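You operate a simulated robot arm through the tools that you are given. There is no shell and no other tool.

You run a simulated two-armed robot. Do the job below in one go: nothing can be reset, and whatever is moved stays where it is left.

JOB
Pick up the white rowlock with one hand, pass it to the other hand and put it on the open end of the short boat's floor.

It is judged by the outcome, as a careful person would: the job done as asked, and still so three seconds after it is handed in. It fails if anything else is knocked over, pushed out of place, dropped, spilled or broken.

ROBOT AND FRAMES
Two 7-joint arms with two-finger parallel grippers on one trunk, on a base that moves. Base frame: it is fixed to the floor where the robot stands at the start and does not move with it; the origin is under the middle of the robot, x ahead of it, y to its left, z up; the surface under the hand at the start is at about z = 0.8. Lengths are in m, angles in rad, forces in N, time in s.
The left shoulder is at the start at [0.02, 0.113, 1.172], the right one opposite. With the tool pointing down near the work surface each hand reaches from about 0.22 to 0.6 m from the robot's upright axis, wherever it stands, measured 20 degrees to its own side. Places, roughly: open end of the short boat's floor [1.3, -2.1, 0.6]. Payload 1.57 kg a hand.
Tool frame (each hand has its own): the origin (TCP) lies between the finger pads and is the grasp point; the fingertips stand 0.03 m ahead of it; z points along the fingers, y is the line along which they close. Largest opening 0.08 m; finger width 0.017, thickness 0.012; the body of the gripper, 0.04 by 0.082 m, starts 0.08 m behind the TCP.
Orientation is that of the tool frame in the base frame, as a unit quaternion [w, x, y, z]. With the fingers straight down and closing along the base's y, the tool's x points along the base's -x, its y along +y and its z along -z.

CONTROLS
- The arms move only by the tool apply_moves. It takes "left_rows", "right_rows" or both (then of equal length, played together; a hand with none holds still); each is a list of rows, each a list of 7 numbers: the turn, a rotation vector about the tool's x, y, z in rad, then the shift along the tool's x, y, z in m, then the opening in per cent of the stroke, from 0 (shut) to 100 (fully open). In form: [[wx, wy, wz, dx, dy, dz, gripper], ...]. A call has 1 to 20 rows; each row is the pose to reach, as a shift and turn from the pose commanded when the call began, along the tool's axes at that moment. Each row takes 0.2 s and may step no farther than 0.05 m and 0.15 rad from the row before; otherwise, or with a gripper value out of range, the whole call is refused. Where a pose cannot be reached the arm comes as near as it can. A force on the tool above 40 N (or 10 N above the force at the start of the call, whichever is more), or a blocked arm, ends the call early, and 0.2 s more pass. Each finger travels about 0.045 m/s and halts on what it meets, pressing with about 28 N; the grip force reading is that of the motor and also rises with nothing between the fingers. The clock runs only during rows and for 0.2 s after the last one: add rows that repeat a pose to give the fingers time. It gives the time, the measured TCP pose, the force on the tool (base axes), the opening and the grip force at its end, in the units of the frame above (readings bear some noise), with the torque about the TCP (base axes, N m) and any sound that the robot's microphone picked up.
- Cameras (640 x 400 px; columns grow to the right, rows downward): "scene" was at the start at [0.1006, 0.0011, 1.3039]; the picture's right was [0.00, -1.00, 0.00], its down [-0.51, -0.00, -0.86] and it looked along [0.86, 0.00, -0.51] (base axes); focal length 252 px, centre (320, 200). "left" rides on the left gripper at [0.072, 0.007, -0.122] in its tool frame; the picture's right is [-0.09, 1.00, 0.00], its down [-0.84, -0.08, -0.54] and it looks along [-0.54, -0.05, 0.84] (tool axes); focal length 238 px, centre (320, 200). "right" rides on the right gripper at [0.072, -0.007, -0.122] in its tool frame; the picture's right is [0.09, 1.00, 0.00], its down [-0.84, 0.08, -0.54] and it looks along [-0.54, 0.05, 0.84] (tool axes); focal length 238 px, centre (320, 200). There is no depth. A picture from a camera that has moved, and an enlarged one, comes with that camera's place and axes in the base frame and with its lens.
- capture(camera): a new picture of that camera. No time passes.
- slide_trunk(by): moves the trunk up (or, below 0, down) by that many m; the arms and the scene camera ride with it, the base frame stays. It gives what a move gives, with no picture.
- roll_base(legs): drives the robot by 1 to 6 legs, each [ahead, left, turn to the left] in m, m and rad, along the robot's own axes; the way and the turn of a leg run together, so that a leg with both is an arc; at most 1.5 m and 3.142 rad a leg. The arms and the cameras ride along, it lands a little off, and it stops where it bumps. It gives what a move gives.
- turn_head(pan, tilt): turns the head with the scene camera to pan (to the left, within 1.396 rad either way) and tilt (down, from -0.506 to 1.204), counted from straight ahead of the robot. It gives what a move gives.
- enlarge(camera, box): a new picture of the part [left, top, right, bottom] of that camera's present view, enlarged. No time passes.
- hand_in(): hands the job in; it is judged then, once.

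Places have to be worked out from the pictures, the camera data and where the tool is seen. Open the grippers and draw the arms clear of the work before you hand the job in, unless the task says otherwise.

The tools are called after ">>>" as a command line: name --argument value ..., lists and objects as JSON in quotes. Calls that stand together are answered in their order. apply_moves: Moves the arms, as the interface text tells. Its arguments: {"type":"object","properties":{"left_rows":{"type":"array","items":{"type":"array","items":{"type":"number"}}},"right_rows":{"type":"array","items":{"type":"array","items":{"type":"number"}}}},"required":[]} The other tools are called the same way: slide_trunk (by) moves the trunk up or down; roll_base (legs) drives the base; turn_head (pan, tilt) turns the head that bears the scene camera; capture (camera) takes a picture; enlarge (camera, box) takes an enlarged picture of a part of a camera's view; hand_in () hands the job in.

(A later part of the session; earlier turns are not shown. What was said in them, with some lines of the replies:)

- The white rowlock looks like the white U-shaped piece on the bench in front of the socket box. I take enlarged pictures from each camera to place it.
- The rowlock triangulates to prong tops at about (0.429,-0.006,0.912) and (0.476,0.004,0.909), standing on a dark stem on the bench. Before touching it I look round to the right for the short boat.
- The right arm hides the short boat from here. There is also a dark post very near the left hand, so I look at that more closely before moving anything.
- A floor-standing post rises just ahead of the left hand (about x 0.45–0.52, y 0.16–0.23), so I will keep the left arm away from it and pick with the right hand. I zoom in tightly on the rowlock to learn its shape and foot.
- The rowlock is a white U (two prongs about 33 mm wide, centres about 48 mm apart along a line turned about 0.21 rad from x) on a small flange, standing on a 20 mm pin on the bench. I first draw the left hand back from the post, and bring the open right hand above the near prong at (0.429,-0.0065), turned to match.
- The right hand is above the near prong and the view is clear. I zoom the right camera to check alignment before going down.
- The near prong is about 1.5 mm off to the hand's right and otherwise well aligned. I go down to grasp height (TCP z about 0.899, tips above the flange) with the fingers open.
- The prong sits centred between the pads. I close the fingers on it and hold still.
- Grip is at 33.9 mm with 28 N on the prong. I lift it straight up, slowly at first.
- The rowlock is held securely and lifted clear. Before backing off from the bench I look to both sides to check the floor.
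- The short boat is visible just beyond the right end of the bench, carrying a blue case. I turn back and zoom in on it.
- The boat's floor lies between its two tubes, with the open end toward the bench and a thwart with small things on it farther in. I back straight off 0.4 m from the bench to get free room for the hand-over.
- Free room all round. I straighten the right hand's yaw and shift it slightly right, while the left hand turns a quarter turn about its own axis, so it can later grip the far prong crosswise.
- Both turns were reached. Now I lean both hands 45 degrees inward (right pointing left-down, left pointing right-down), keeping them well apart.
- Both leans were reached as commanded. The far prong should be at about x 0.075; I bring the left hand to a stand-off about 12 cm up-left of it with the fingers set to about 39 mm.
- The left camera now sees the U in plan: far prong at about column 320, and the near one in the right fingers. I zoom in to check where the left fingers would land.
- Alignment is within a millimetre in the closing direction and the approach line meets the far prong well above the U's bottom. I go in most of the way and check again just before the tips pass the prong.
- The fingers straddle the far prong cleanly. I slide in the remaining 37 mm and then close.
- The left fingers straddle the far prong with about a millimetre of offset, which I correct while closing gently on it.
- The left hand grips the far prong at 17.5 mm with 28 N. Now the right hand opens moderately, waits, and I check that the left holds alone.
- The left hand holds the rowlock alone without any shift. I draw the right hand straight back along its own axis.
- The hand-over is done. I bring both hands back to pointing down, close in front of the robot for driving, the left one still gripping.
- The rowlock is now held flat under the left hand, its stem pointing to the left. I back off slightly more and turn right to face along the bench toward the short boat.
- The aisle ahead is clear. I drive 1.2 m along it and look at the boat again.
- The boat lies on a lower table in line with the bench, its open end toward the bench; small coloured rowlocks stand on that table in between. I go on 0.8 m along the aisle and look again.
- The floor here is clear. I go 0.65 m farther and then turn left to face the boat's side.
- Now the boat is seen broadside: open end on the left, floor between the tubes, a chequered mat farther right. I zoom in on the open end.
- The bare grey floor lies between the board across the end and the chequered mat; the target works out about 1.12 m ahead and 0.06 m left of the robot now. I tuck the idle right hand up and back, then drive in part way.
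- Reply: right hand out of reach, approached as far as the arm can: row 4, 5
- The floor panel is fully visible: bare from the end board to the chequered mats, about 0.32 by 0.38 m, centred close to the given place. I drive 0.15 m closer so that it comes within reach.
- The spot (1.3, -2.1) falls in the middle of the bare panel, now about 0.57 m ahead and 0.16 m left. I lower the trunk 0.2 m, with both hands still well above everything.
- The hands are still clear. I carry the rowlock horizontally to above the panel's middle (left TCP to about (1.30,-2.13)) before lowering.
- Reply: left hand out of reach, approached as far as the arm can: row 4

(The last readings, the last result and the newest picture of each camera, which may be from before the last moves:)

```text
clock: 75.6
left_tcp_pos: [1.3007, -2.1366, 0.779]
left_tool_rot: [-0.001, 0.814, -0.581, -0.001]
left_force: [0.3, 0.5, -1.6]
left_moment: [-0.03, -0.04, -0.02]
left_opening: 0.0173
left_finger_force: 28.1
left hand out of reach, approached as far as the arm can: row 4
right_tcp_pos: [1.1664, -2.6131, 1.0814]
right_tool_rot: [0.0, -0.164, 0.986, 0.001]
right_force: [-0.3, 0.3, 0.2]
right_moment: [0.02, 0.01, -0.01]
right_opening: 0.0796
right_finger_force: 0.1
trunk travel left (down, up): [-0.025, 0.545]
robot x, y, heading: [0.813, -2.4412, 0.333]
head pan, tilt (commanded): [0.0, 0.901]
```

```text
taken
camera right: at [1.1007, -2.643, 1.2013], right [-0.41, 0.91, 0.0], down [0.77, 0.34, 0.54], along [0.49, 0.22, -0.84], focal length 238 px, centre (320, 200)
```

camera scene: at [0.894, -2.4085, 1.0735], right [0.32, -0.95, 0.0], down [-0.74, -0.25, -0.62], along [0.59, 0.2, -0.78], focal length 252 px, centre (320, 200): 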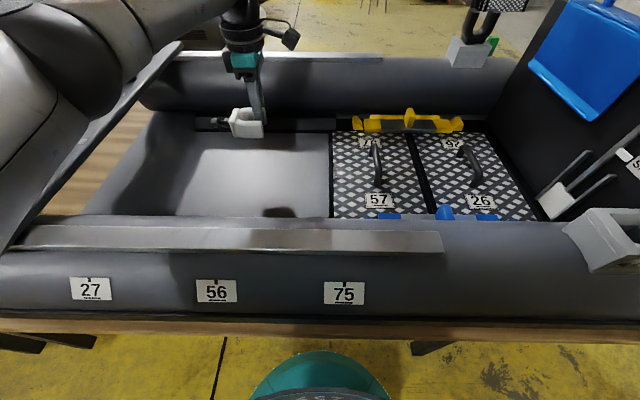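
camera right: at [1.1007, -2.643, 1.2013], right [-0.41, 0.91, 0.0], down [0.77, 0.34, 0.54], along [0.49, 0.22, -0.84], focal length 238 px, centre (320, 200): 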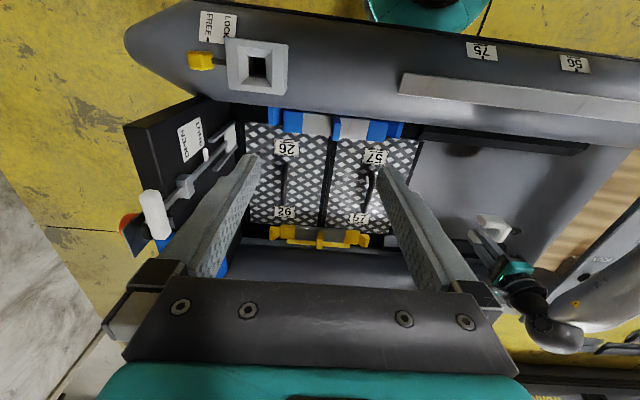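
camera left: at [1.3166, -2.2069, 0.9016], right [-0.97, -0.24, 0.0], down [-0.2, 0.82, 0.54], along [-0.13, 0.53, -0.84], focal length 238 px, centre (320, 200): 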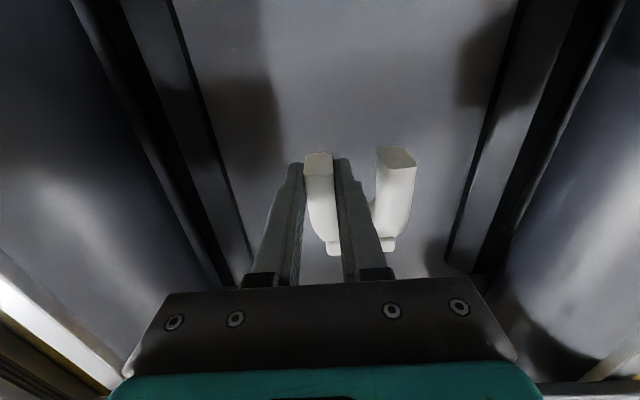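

The hand is over the middle of the panel at z 0.78. Before lowering further I check the left forearm's clearance to the end board.

>>> turn_head --pan 0.7 --tilt 0.6

>>> capture --camera "scene"

>>> enlarge --camera "right" --box '[420, 140, 640, 360]'

```text
clock: 76.7
left_tcp_pos: [1.3006, -2.1374, 0.7797]
left_tool_rot: [0.001, 0.813, -0.582, 0.0]
left_force: [-0.4, -0.6, -0.9]
left_moment: [-0.02, -0.03, 0.01]
left_opening: 0.0172
left_finger_force: 27.6
right_tcp_pos: [1.1665, -2.6133, 1.0814]
right_tool_rot: [0.001, -0.164, 0.986, 0.0]
right_force: [-0.8, 0.3, 0.1]
right_moment: [-0.01, -0.02, 0.01]
right_opening: 0.0801
right_finger_force: 0.1
trunk travel left (down, up): [-0.025, 0.545]
robot x, y, heading: [0.8086, -2.4383, 0.33]
head pan, tilt (commanded): [0.7, 0.6]
```

```text
taken
camera scene: at [0.8681, -2.3572, 1.0983], right [0.86, -0.52, 0.0], down [-0.29, -0.48, -0.82], along [0.43, 0.71, -0.57], focal length 252 px, centre (320, 200)
```

scene: 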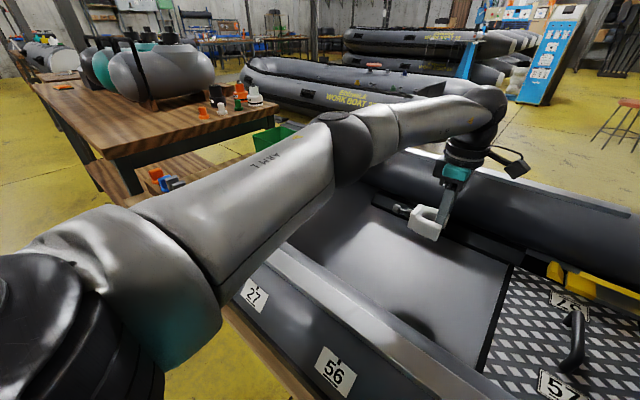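

```text
1.82 times, centred on (530, 250) of right
camera zoom: at [1.1007, -2.643, 1.2013], right [-0.41, 0.91, 0.0], down [0.77, 0.34, 0.54], along [0.49, 0.22, -0.84], focal length 433 px, centre (-62, 109)
```

zoom: 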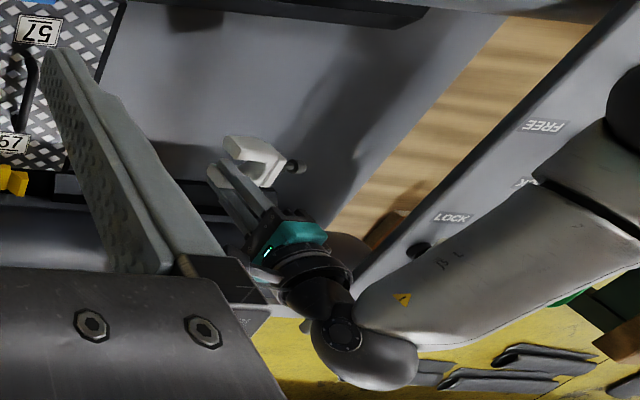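

The forearm and elbow are at about z 0.9 and inside of the end board, so lowering is clear. I go down 0.11 m to just above the floor.

>>> apply_moves --left_rows '[[0, 0, 0, 0, 0, 0.03, 8], [0, 0, 0, 0, 0, 0.06, 8], [0, 0, 0, 0, 0, 0.085, 8], [0, 0, 0, 0, 0, 0.105, 8], [0, 0, 0, 0, 0, 0.112, 8], [0, 0, 0, 0, 0, 0.112, 8]]'

>>> capture --camera "left"

>>> turn_head --pan 0.25 --tilt 0.7

>>> capture --camera "scene"

>>> enlarge --camera "right" --box '[420, 140, 640, 360]'

```text
clock: 78.1
left_tcp_pos: [1.2996, -2.1346, 0.6666]
left_tool_rot: [-0.001, 0.814, -0.581, 0.0]
left_force: [0.5, 0.2, -1.4]
left_moment: [-0.02, -0.07, -0.02]
left_opening: 0.0173
left_finger_force: 27.8
right_tcp_pos: [1.1676, -2.613, 1.0812]
right_tool_rot: [0.0, -0.164, 0.986, 0.0]
right_force: [-0.4, 0.6, -0.1]
right_moment: [0.01, 0.02, -0.01]
right_opening: 0.08
right_finger_force: 0.0
trunk travel left (down, up): [-0.025, 0.545]
robot x, y, heading: [0.8127, -2.4343, 0.326]
head pan, tilt (commanded): [0.7, 0.6]
```

```text
taken
camera left: at [1.3163, -2.2055, 0.7889], right [-0.97, -0.24, 0.0], down [-0.2, 0.82, 0.54], along [-0.13, 0.53, -0.84], focal length 238 px, centre (320, 200)
```

left: 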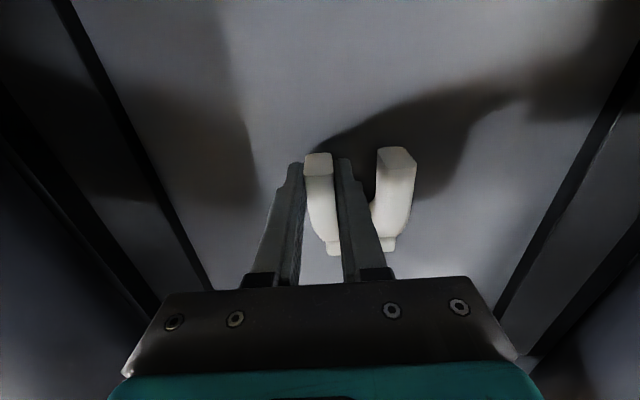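

```text
clock: 79.0
left_tcp_pos: [1.2995, -2.1348, 0.6664]
left_tool_rot: [0.0, 0.814, -0.581, 0.0]
left_force: [0.3, 0.6, -1.9]
left_moment: [-0.03, -0.06, 0.02]
left_opening: 0.0174
left_finger_force: 27.9
right_tcp_pos: [1.1676, -2.6139, 1.0802]
right_tool_rot: [0.0, -0.164, 0.986, 0.0]
right_force: [0.5, 0.2, -0.3]
right_moment: [-0.01, 0.01, -0.01]
right_opening: 0.0799
right_finger_force: 0.1
trunk travel left (down, up): [-0.025, 0.545]
robot x, y, heading: [0.8146, -2.4385, 0.325]
head pan, tilt (commanded): [0.25, 0.7]
```

```text
taken
camera scene: at [0.8936, -2.3864, 1.0897], right [0.55, -0.84, 0.0], down [-0.54, -0.35, -0.77], along [0.64, 0.42, -0.64], focal length 252 px, centre (320, 200)
```

scene: 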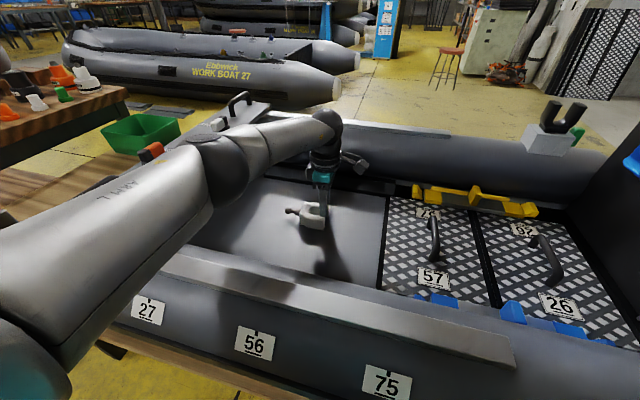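

```text
1.82 times, centred on (530, 250) of right
camera zoom: at [1.1007, -2.643, 1.2013], right [-0.41, 0.91, 0.0], down [0.77, 0.34, 0.54], along [0.49, 0.22, -0.84], focal length 433 px, centre (-62, 109)
```

zoom: 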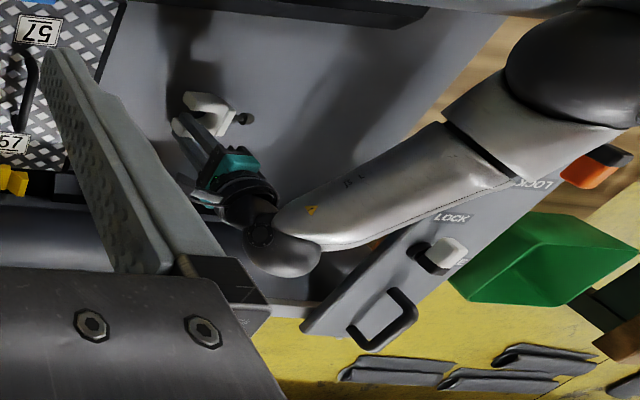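

All clear; the end board's levers are about 0.2 m from the arm. I lower in small steps, reading the force for the touch.

>>> apply_moves --left_rows '[[0, 0, 0, 0, 0, 0.005, 8], [0, 0, 0, 0, 0, 0.01, 8], [0, 0, 0, 0, 0, 0.015, 8], [0, 0, 0, 0, 0, 0.015, 8]]'

>>> capture --camera "left"

>>> enlarge --camera "scene" --box '[250, 140, 390, 280]'

>>> enlarge --camera "right" --box '[460, 160, 540, 240]'

```text
clock: 80.0
left_tcp_pos: [1.3013, -2.136, 0.6572]
left_tool_rot: [-0.003, 0.814, -0.581, 0.004]
left_force: [-2.6, -4.0, 37.5]
left_moment: [-0.26, 1.11, -0.01]
left_opening: 0.0177
left_finger_force: 28.2
right_tcp_pos: [1.1652, -2.6147, 1.0813]
right_tool_rot: [0.002, -0.164, 0.986, 0.0]
right_force: [0.4, 0.1, 0.4]
right_moment: [0.0, 0.01, 0.0]
right_opening: 0.0801
right_finger_force: 0.1
trunk travel left (down, up): [-0.025, 0.545]
robot x, y, heading: [0.8141, -2.4368, 0.333]
head pan, tilt (commanded): [0.25, 0.7]
```

```text
taken
camera left: at [1.3157, -2.2059, 0.78], right [-0.97, -0.23, -0.01], down [-0.2, 0.82, 0.54], along [-0.12, 0.53, -0.84], focal length 238 px, centre (320, 200)
```

left: 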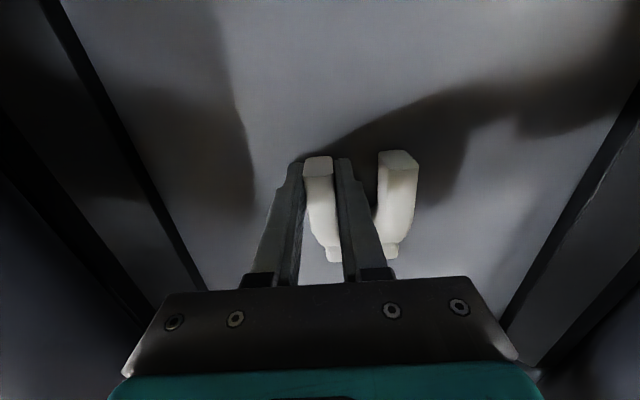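

```text
2.86 times, centred on (320, 210) of scene
camera zoom: at [0.8915, -2.388, 1.0901], right [0.55, -0.84, 0.0], down [-0.54, -0.35, -0.77], along [0.64, 0.42, -0.64], focal length 719 px, centre (320, 171)
```

zoom: 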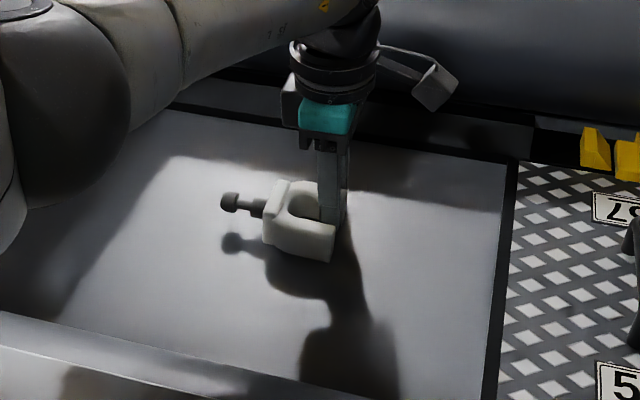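

```text
5.00 times, centred on (500, 200) of right
camera zoom: at [1.0983, -2.6448, 1.2018], right [-0.41, 0.91, 0.0], down [0.77, 0.34, 0.54], along [0.5, 0.22, -0.84], focal length 1192 px, centre (-580, 200)
```

zoom: 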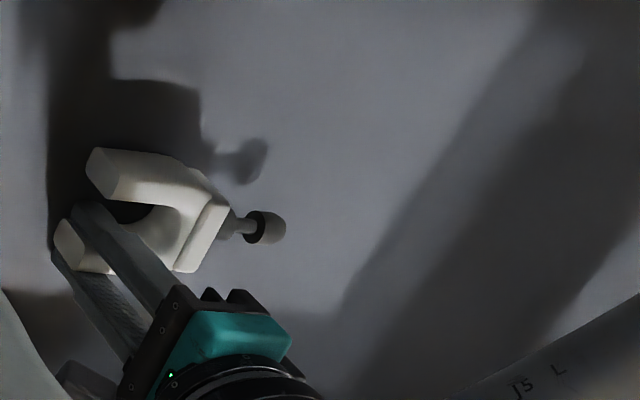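

Contact: 37 N upward, with its line of action through the middle of the U, so the rowlock is flat on the floor (floor at about z 0.62). I ease off the pressure by a few millimetres.

>>> apply_moves --left_rows '[[0, 0, 0, 0, 0, -0.002, 8], [0, 0, 0, 0, 0, -0.0045, 8], [0, 0, 0, 0, 0, -0.0045, 8]]'

>>> enlarge --camera "scene" --box '[270, 160, 350, 240]'

>>> enlarge --camera "left" --box '[240, 120, 440, 290]'

```text
clock: 80.8
left_tcp_pos: [1.3011, -2.135, 0.6583]
left_tool_rot: [-0.001, 0.813, -0.582, 0.001]
left_force: [3.7, -4.9, 17.7]
left_moment: [-0.29, 0.15, 0.2]
left_opening: 0.0176
left_finger_force: 27.9
right_tcp_pos: [1.1664, -2.6139, 1.0817]
right_tool_rot: [0.0, -0.164, 0.987, 0.0]
right_force: [-0.6, -0.1, -0.3]
right_moment: [0.01, -0.01, -0.01]
right_opening: 0.08
right_finger_force: 0.2
trunk travel left (down, up): [-0.025, 0.545]
robot x, y, heading: [0.8114, -2.4369, 0.327]
head pan, tilt (commanded): [0.25, 0.7]
```

```text
5.00 times, centred on (310, 200) of scene
camera zoom: at [0.8928, -2.3874, 1.0897], right [0.55, -0.84, 0.0], down [-0.54, -0.35, -0.77], along [0.64, 0.42, -0.64], focal length 1259 px, centre (370, 200)
```

zoom: 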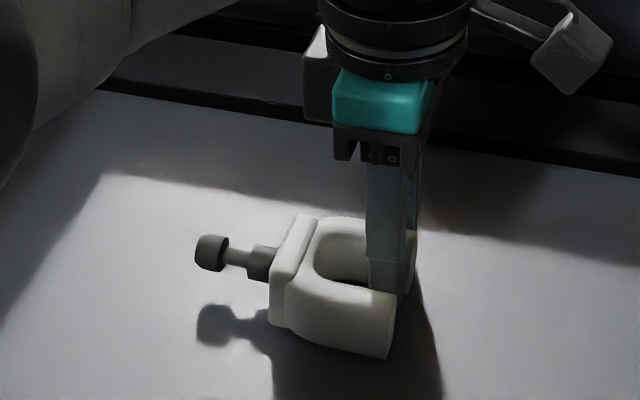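

```text
2.35 times, centred on (340, 205) of left
camera zoom: at [1.3164, -2.206, 0.7799], right [-0.97, -0.23, 0.0], down [-0.2, 0.82, 0.54], along [-0.12, 0.53, -0.84], focal length 561 px, centre (273, 188)
```

zoom: 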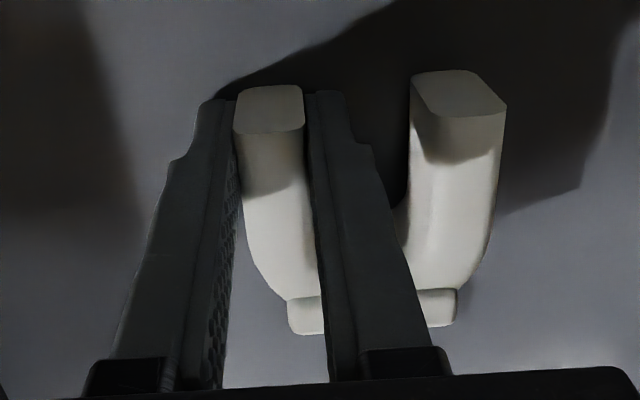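

The rowlock lies flat on the panel, still pressed with 18 N. I ease up 2.5 mm more and then open the fingers just enough to free the prong.

>>> apply_moves --left_rows '[[0, 0, 0, 0, 0, -0.0012, 8], [0, 0, 0, 0, 0, -0.0025, 8], [0, 0, 0, 0, 0, -0.0025, 8]]'

```text
clock: 81.6
left_tcp_pos: [1.2988, -2.1331, 0.6576]
left_tool_rot: [0.0, 0.814, -0.58, -0.002]
left_force: [-0.3, -0.5, 1.2]
left_moment: [-0.03, -0.05, 0.03]
left_opening: 0.0174
left_finger_force: 27.7
right_tcp_pos: [1.1675, -2.6144, 1.0803]
right_tool_rot: [-0.001, -0.165, 0.986, 0.0]
right_force: [0.1, -0.1, -0.8]
right_moment: [0.0, -0.02, 0.01]
right_opening: 0.0802
right_finger_force: 0.0
trunk travel left (down, up): [-0.025, 0.545]
robot x, y, heading: [0.8103, -2.4358, 0.332]
head pan, tilt (commanded): [0.25, 0.7]
```

The contact force is down to about 1 N, just resting. I open the fingers to about 36 mm and wait.

>>> apply_moves --left_rows '[[0, 0, 0, 0, 0, 0, 26], [0, 0, 0, 0, 0, 0, 34], [0, 0, 0, 0, 0, 0, 42], [0, 0, 0, 0, 0, 0, 45], [0, 0, 0, 0, 0, 0, 45]]'

>>> enlarge --camera "scene" --box '[270, 160, 350, 240]'

>>> enlarge --camera "left" --box '[240, 120, 440, 290]'

```text
clock: 82.8
left_tcp_pos: [1.2996, -2.1346, 0.6593]
left_tool_rot: [0.0, 0.813, -0.582, -0.001]
left_force: [0.0, -0.2, 0.9]
left_moment: [-0.02, 0.02, 0.02]
left_opening: 0.036
left_finger_force: 0.2
right_tcp_pos: [1.1681, -2.6137, 1.0807]
right_tool_rot: [0.0, -0.164, 0.986, 0.0]
right_force: [0.0, -0.1, 1.1]
right_moment: [0.03, -0.01, 0.02]
right_opening: 0.0803
right_finger_force: 0.1
trunk travel left (down, up): [-0.025, 0.545]
robot x, y, heading: [0.8122, -2.4406, 0.334]
head pan, tilt (commanded): [0.25, 0.7]
```

```text
5.00 times, centred on (310, 200) of scene
camera zoom: at [0.8935, -2.3865, 1.0897], right [0.55, -0.84, 0.0], down [-0.54, -0.35, -0.76], along [0.64, 0.42, -0.64], focal length 1259 px, centre (370, 200)
```

zoom: 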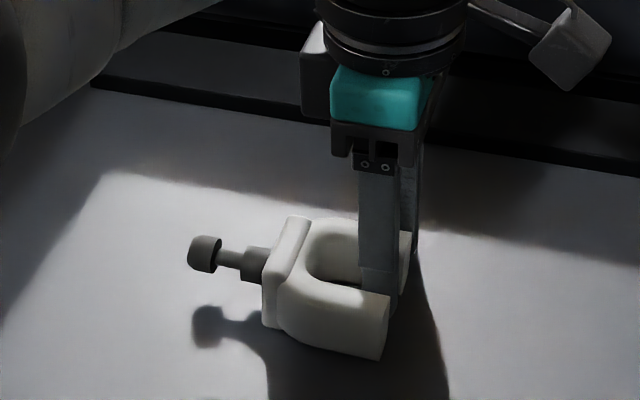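

```text
2.35 times, centred on (340, 205) of left
camera zoom: at [1.3159, -2.2047, 0.7816], right [-0.97, -0.24, 0.0], down [-0.2, 0.82, 0.54], along [-0.13, 0.53, -0.84], focal length 561 px, centre (273, 188)
```

zoom: 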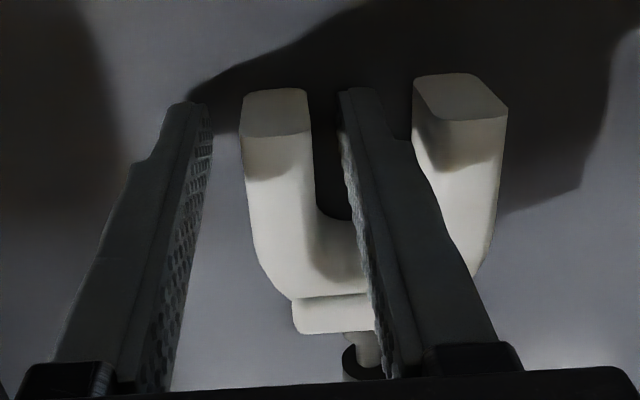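

The rowlock rests flat and free between the open fingers. I lift the left hand straight up out of it.

>>> apply_moves --left_rows '[[0, 0, 0, 0, 0, -0.008, 45], [0, 0, 0, 0, 0, -0.02, 45], [0, 0, 0, 0, 0, -0.035, 45], [0, 0, 0, 0, 0, -0.055, 45], [0, 0, 0, 0, 0, -0.08, 45], [0, 0, 0, 0, 0, -0.11, 45], [0, 0, 0, 0, 0, -0.13, 45], [0, 0, 0, 0, 0, -0.13, 45]]'

>>> capture --camera "scene"

>>> capture --camera "left"

```text
clock: 84.6
left_tcp_pos: [1.3001, -2.1334, 0.7875]
left_tool_rot: [0.001, 0.813, -0.582, 0.0]
left_force: [-0.6, 0.9, 0.1]
left_moment: [0.01, 0.02, 0.03]
left_opening: 0.0357
left_finger_force: 0.2
right_tcp_pos: [1.1662, -2.6136, 1.0821]
right_tool_rot: [0.0, -0.164, 0.986, 0.0]
right_force: [-0.4, -0.4, 0.1]
right_moment: [0.0, 0.0, 0.02]
right_opening: 0.0799
right_finger_force: 0.0
trunk travel left (down, up): [-0.025, 0.545]
robot x, y, heading: [0.8146, -2.4382, 0.333]
head pan, tilt (commanded): [0.25, 0.7]
```

```text
taken
camera scene: at [0.8935, -2.3865, 1.0897], right [0.55, -0.84, 0.0], down [-0.54, -0.35, -0.76], along [0.64, 0.42, -0.64], focal length 252 px, centre (320, 200)
```

scene: 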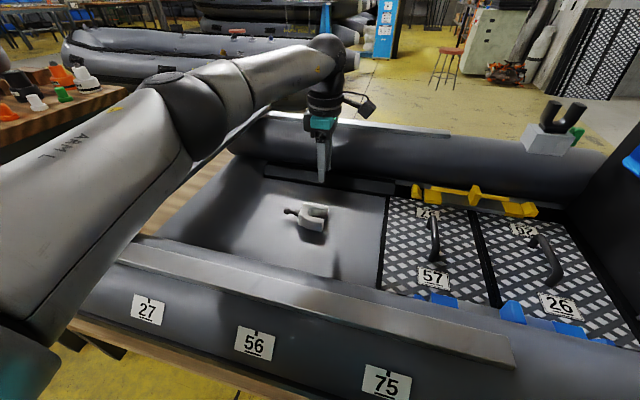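

```text
taken
camera left: at [1.3161, -2.2037, 0.9105], right [-0.97, -0.24, 0.0], down [-0.2, 0.82, 0.54], along [-0.13, 0.53, -0.84], focal length 238 px, centre (320, 200)
```

left: 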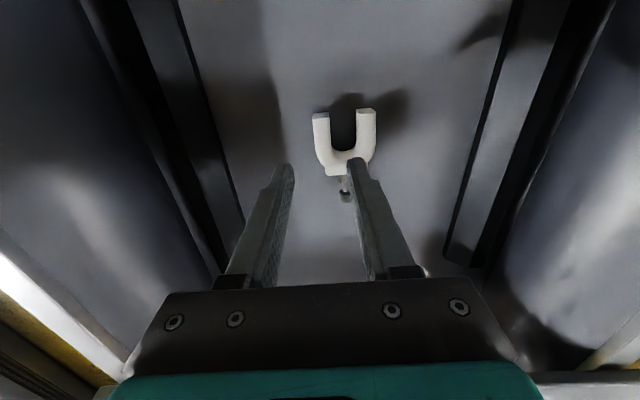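

The rowlock lies still on the bare panel, midway between the end board and the mats. I raise the trunk, so both arms go straight up clear of the boat.

>>> slide_trunk --by 0.2

>>> apply_moves --left_rows '[[0, 0, 0, 0, 0, 0, 70], [0, 0, 0, 0, 0.03, 0, 100], [0, 0, 0, 0, 0.07, -0.01, 100], [0, 0, 0, 0, 0.11, -0.02, 100], [0, 0, 0, 0, 0.14, -0.03, 100]]'

>>> roll_base --legs '[[-0.35, 0, 0]]'

>>> turn_head --pan 0.1 --tilt 0.75

>>> capture --camera "scene"

>>> enlarge --camera "scene" --box '[200, 100, 400, 260]'

```text
clock: 86.7
left_tcp_pos: [1.3004, -2.134, 0.9881]
left_tool_rot: [0.0, 0.814, -0.581, 0.0]
left_force: [0.3, 0.6, -0.8]
left_moment: [0.01, 0.0, 0.05]
left_opening: 0.036
left_finger_force: 0.2
right_tcp_pos: [1.1668, -2.6135, 1.2811]
right_tool_rot: [0.0, -0.165, 0.986, 0.0]
right_force: [0.0, 0.4, -0.4]
right_moment: [-0.01, 0.0, 0.0]
right_opening: 0.0802
right_finger_force: 0.1
trunk travel left (down, up): [-0.225, 0.345]
robot x, y, heading: [0.8146, -2.4381, 0.332]
head pan, tilt (commanded): [0.25, 0.7]
```

```text
clock: 87.9
left_tcp_pos: [1.1666, -2.1796, 1.0186]
left_tool_rot: [0.0, 0.814, -0.581, 0.0]
left_force: [-0.2, 0.4, 0.5]
left_moment: [-0.02, -0.02, 0.03]
left_opening: 0.0799
left_finger_force: 0.0
right_tcp_pos: [1.1662, -2.6138, 1.2806]
right_tool_rot: [-0.001, -0.164, 0.986, 0.0]
right_force: [0.6, -0.3, 0.9]
right_moment: [0.01, 0.0, -0.03]
right_opening: 0.0802
right_finger_force: 0.1
trunk travel left (down, up): [-0.225, 0.345]
robot x, y, heading: [0.8126, -2.4376, 0.331]
head pan, tilt (commanded): [0.25, 0.7]
```

```text
clock: 90.2
left_tcp_pos: [0.8359, -2.2942, 1.0189]
left_tool_rot: [0.0, 0.814, -0.581, 0.0]
left_force: [0.2, 1.3, 0.3]
left_moment: [-0.03, -0.03, 0.0]
left_opening: 0.0799
left_finger_force: 0.1
right_tcp_pos: [0.8352, -2.728, 1.2807]
right_tool_rot: [0.0, -0.164, 0.986, 0.0]
right_force: [-1.3, 0.1, 0.6]
right_moment: [0.01, 0.01, 0.03]
right_opening: 0.0801
right_finger_force: 0.1
trunk travel left (down, up): [-0.225, 0.345]
robot x, y, heading: [0.4803, -2.5474, 0.329]
head pan, tilt (commanded): [0.25, 0.7]
```

```text
clock: 90.9
left_tcp_pos: [0.8341, -2.293, 1.0181]
left_tool_rot: [0.0, 0.814, -0.581, 0.0]
left_force: [-0.4, -0.4, 0.1]
left_moment: [0.0, -0.02, -0.03]
left_opening: 0.0799
left_finger_force: 0.1
right_tcp_pos: [0.8353, -2.7274, 1.2816]
right_tool_rot: [0.0, -0.164, 0.986, 0.0]
right_force: [0.1, 0.3, 0.2]
right_moment: [-0.02, 0.0, -0.01]
right_opening: 0.08
right_finger_force: 0.0
trunk travel left (down, up): [-0.225, 0.345]
robot x, y, heading: [0.4814, -2.5482, 0.332]
head pan, tilt (commanded): [0.099, 0.75]
```

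```text
taken
camera scene: at [0.5658, -2.512, 1.2854], right [0.42, -0.91, 0.0], down [-0.62, -0.28, -0.73], along [0.66, 0.3, -0.68], focal length 252 px, centre (320, 200)
```

scene: 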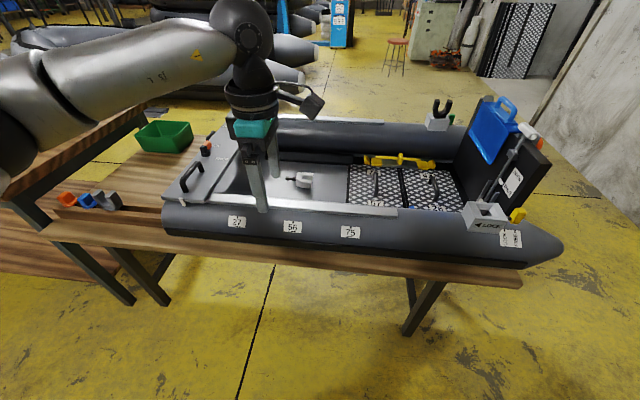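

```text
2.50 times, centred on (300, 180) of scene
camera zoom: at [0.5658, -2.512, 1.2854], right [0.42, -0.91, 0.0], down [-0.62, -0.28, -0.73], along [0.66, 0.3, -0.68], focal length 630 px, centre (370, 250)
```

zoom: 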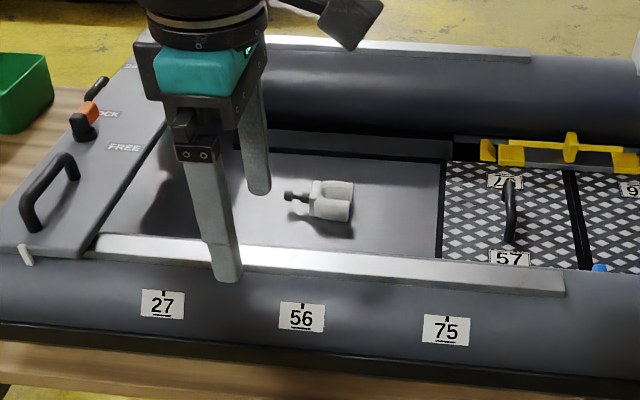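

The rowlock lies on the bare, open end of the floor and everything else is where it was. I back off a little farther so the arms are well clear, and take a last look.

>>> roll_base --legs '[[-0.2, 0, 0]]'

>>> capture --camera "scene"

>>> enlarge --camera "scene" --box '[40, 90, 360, 250]'

```text
clock: 92.5
left_tcp_pos: [0.6435, -2.359, 1.0185]
left_tool_rot: [0.0, 0.814, -0.581, 0.0]
left_force: [-0.7, -1.0, -0.3]
left_moment: [0.03, -0.03, 0.0]
left_opening: 0.0799
left_finger_force: 0.1
right_tcp_pos: [0.6433, -2.7934, 1.2806]
right_tool_rot: [0.0, -0.164, 0.986, -0.001]
right_force: [0.0, -1.0, -0.6]
right_moment: [0.01, 0.0, -0.03]
right_opening: 0.0799
right_finger_force: 0.0
trunk travel left (down, up): [-0.225, 0.345]
robot x, y, heading: [0.2884, -2.6147, 0.335]
head pan, tilt (commanded): [0.099, 0.75]
```

```text
taken
camera scene: at [0.3743, -2.5777, 1.2855], right [0.42, -0.91, 0.0], down [-0.62, -0.28, -0.73], along [0.67, 0.3, -0.68], focal length 252 px, centre (320, 200)
```

scene: 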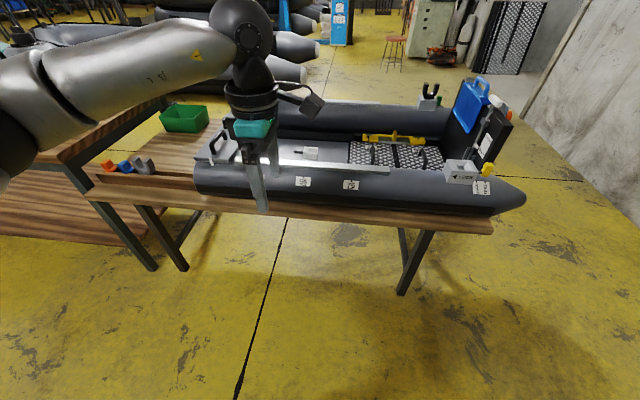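

```text
2.00 times, centred on (200, 170) of scene
camera zoom: at [0.3743, -2.5777, 1.2855], right [0.42, -0.91, 0.0], down [-0.62, -0.28, -0.73], along [0.67, 0.3, -0.68], focal length 504 px, centre (560, 260)
```

zoom: 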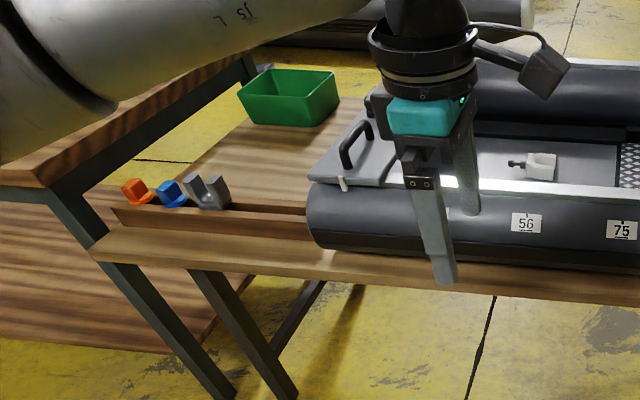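

The white rowlock lies at rest on the bare, open end of the boat's floor. Both grippers are open and well clear, and nothing else looks disturbed, so I hand the job in.

>>> hand_in

```text
The job is handed in.
```

The white rowlock is lying flat on the bare, open end of the short boat's floor. It sits between the end board and the chequered mats, and I have handed the job in.

- **Pick-up and pass:** the right hand lifted it off the bench by one prong. The left hand took the other prong in free space, away from the bench, before the right hand let go.
- **Placing:** the left hand lowered it until it touched the floor (37 N at first contact). I then eased off to about 1 N before opening the fingers.
- **Surroundings:** in the last pictures nothing else appears moved or knocked over, and the robot reported no bumps. Both grippers are open and drawn back from the boat.

It is lying on its side rather than standing on its pin, because that is the steadier way to leave it.
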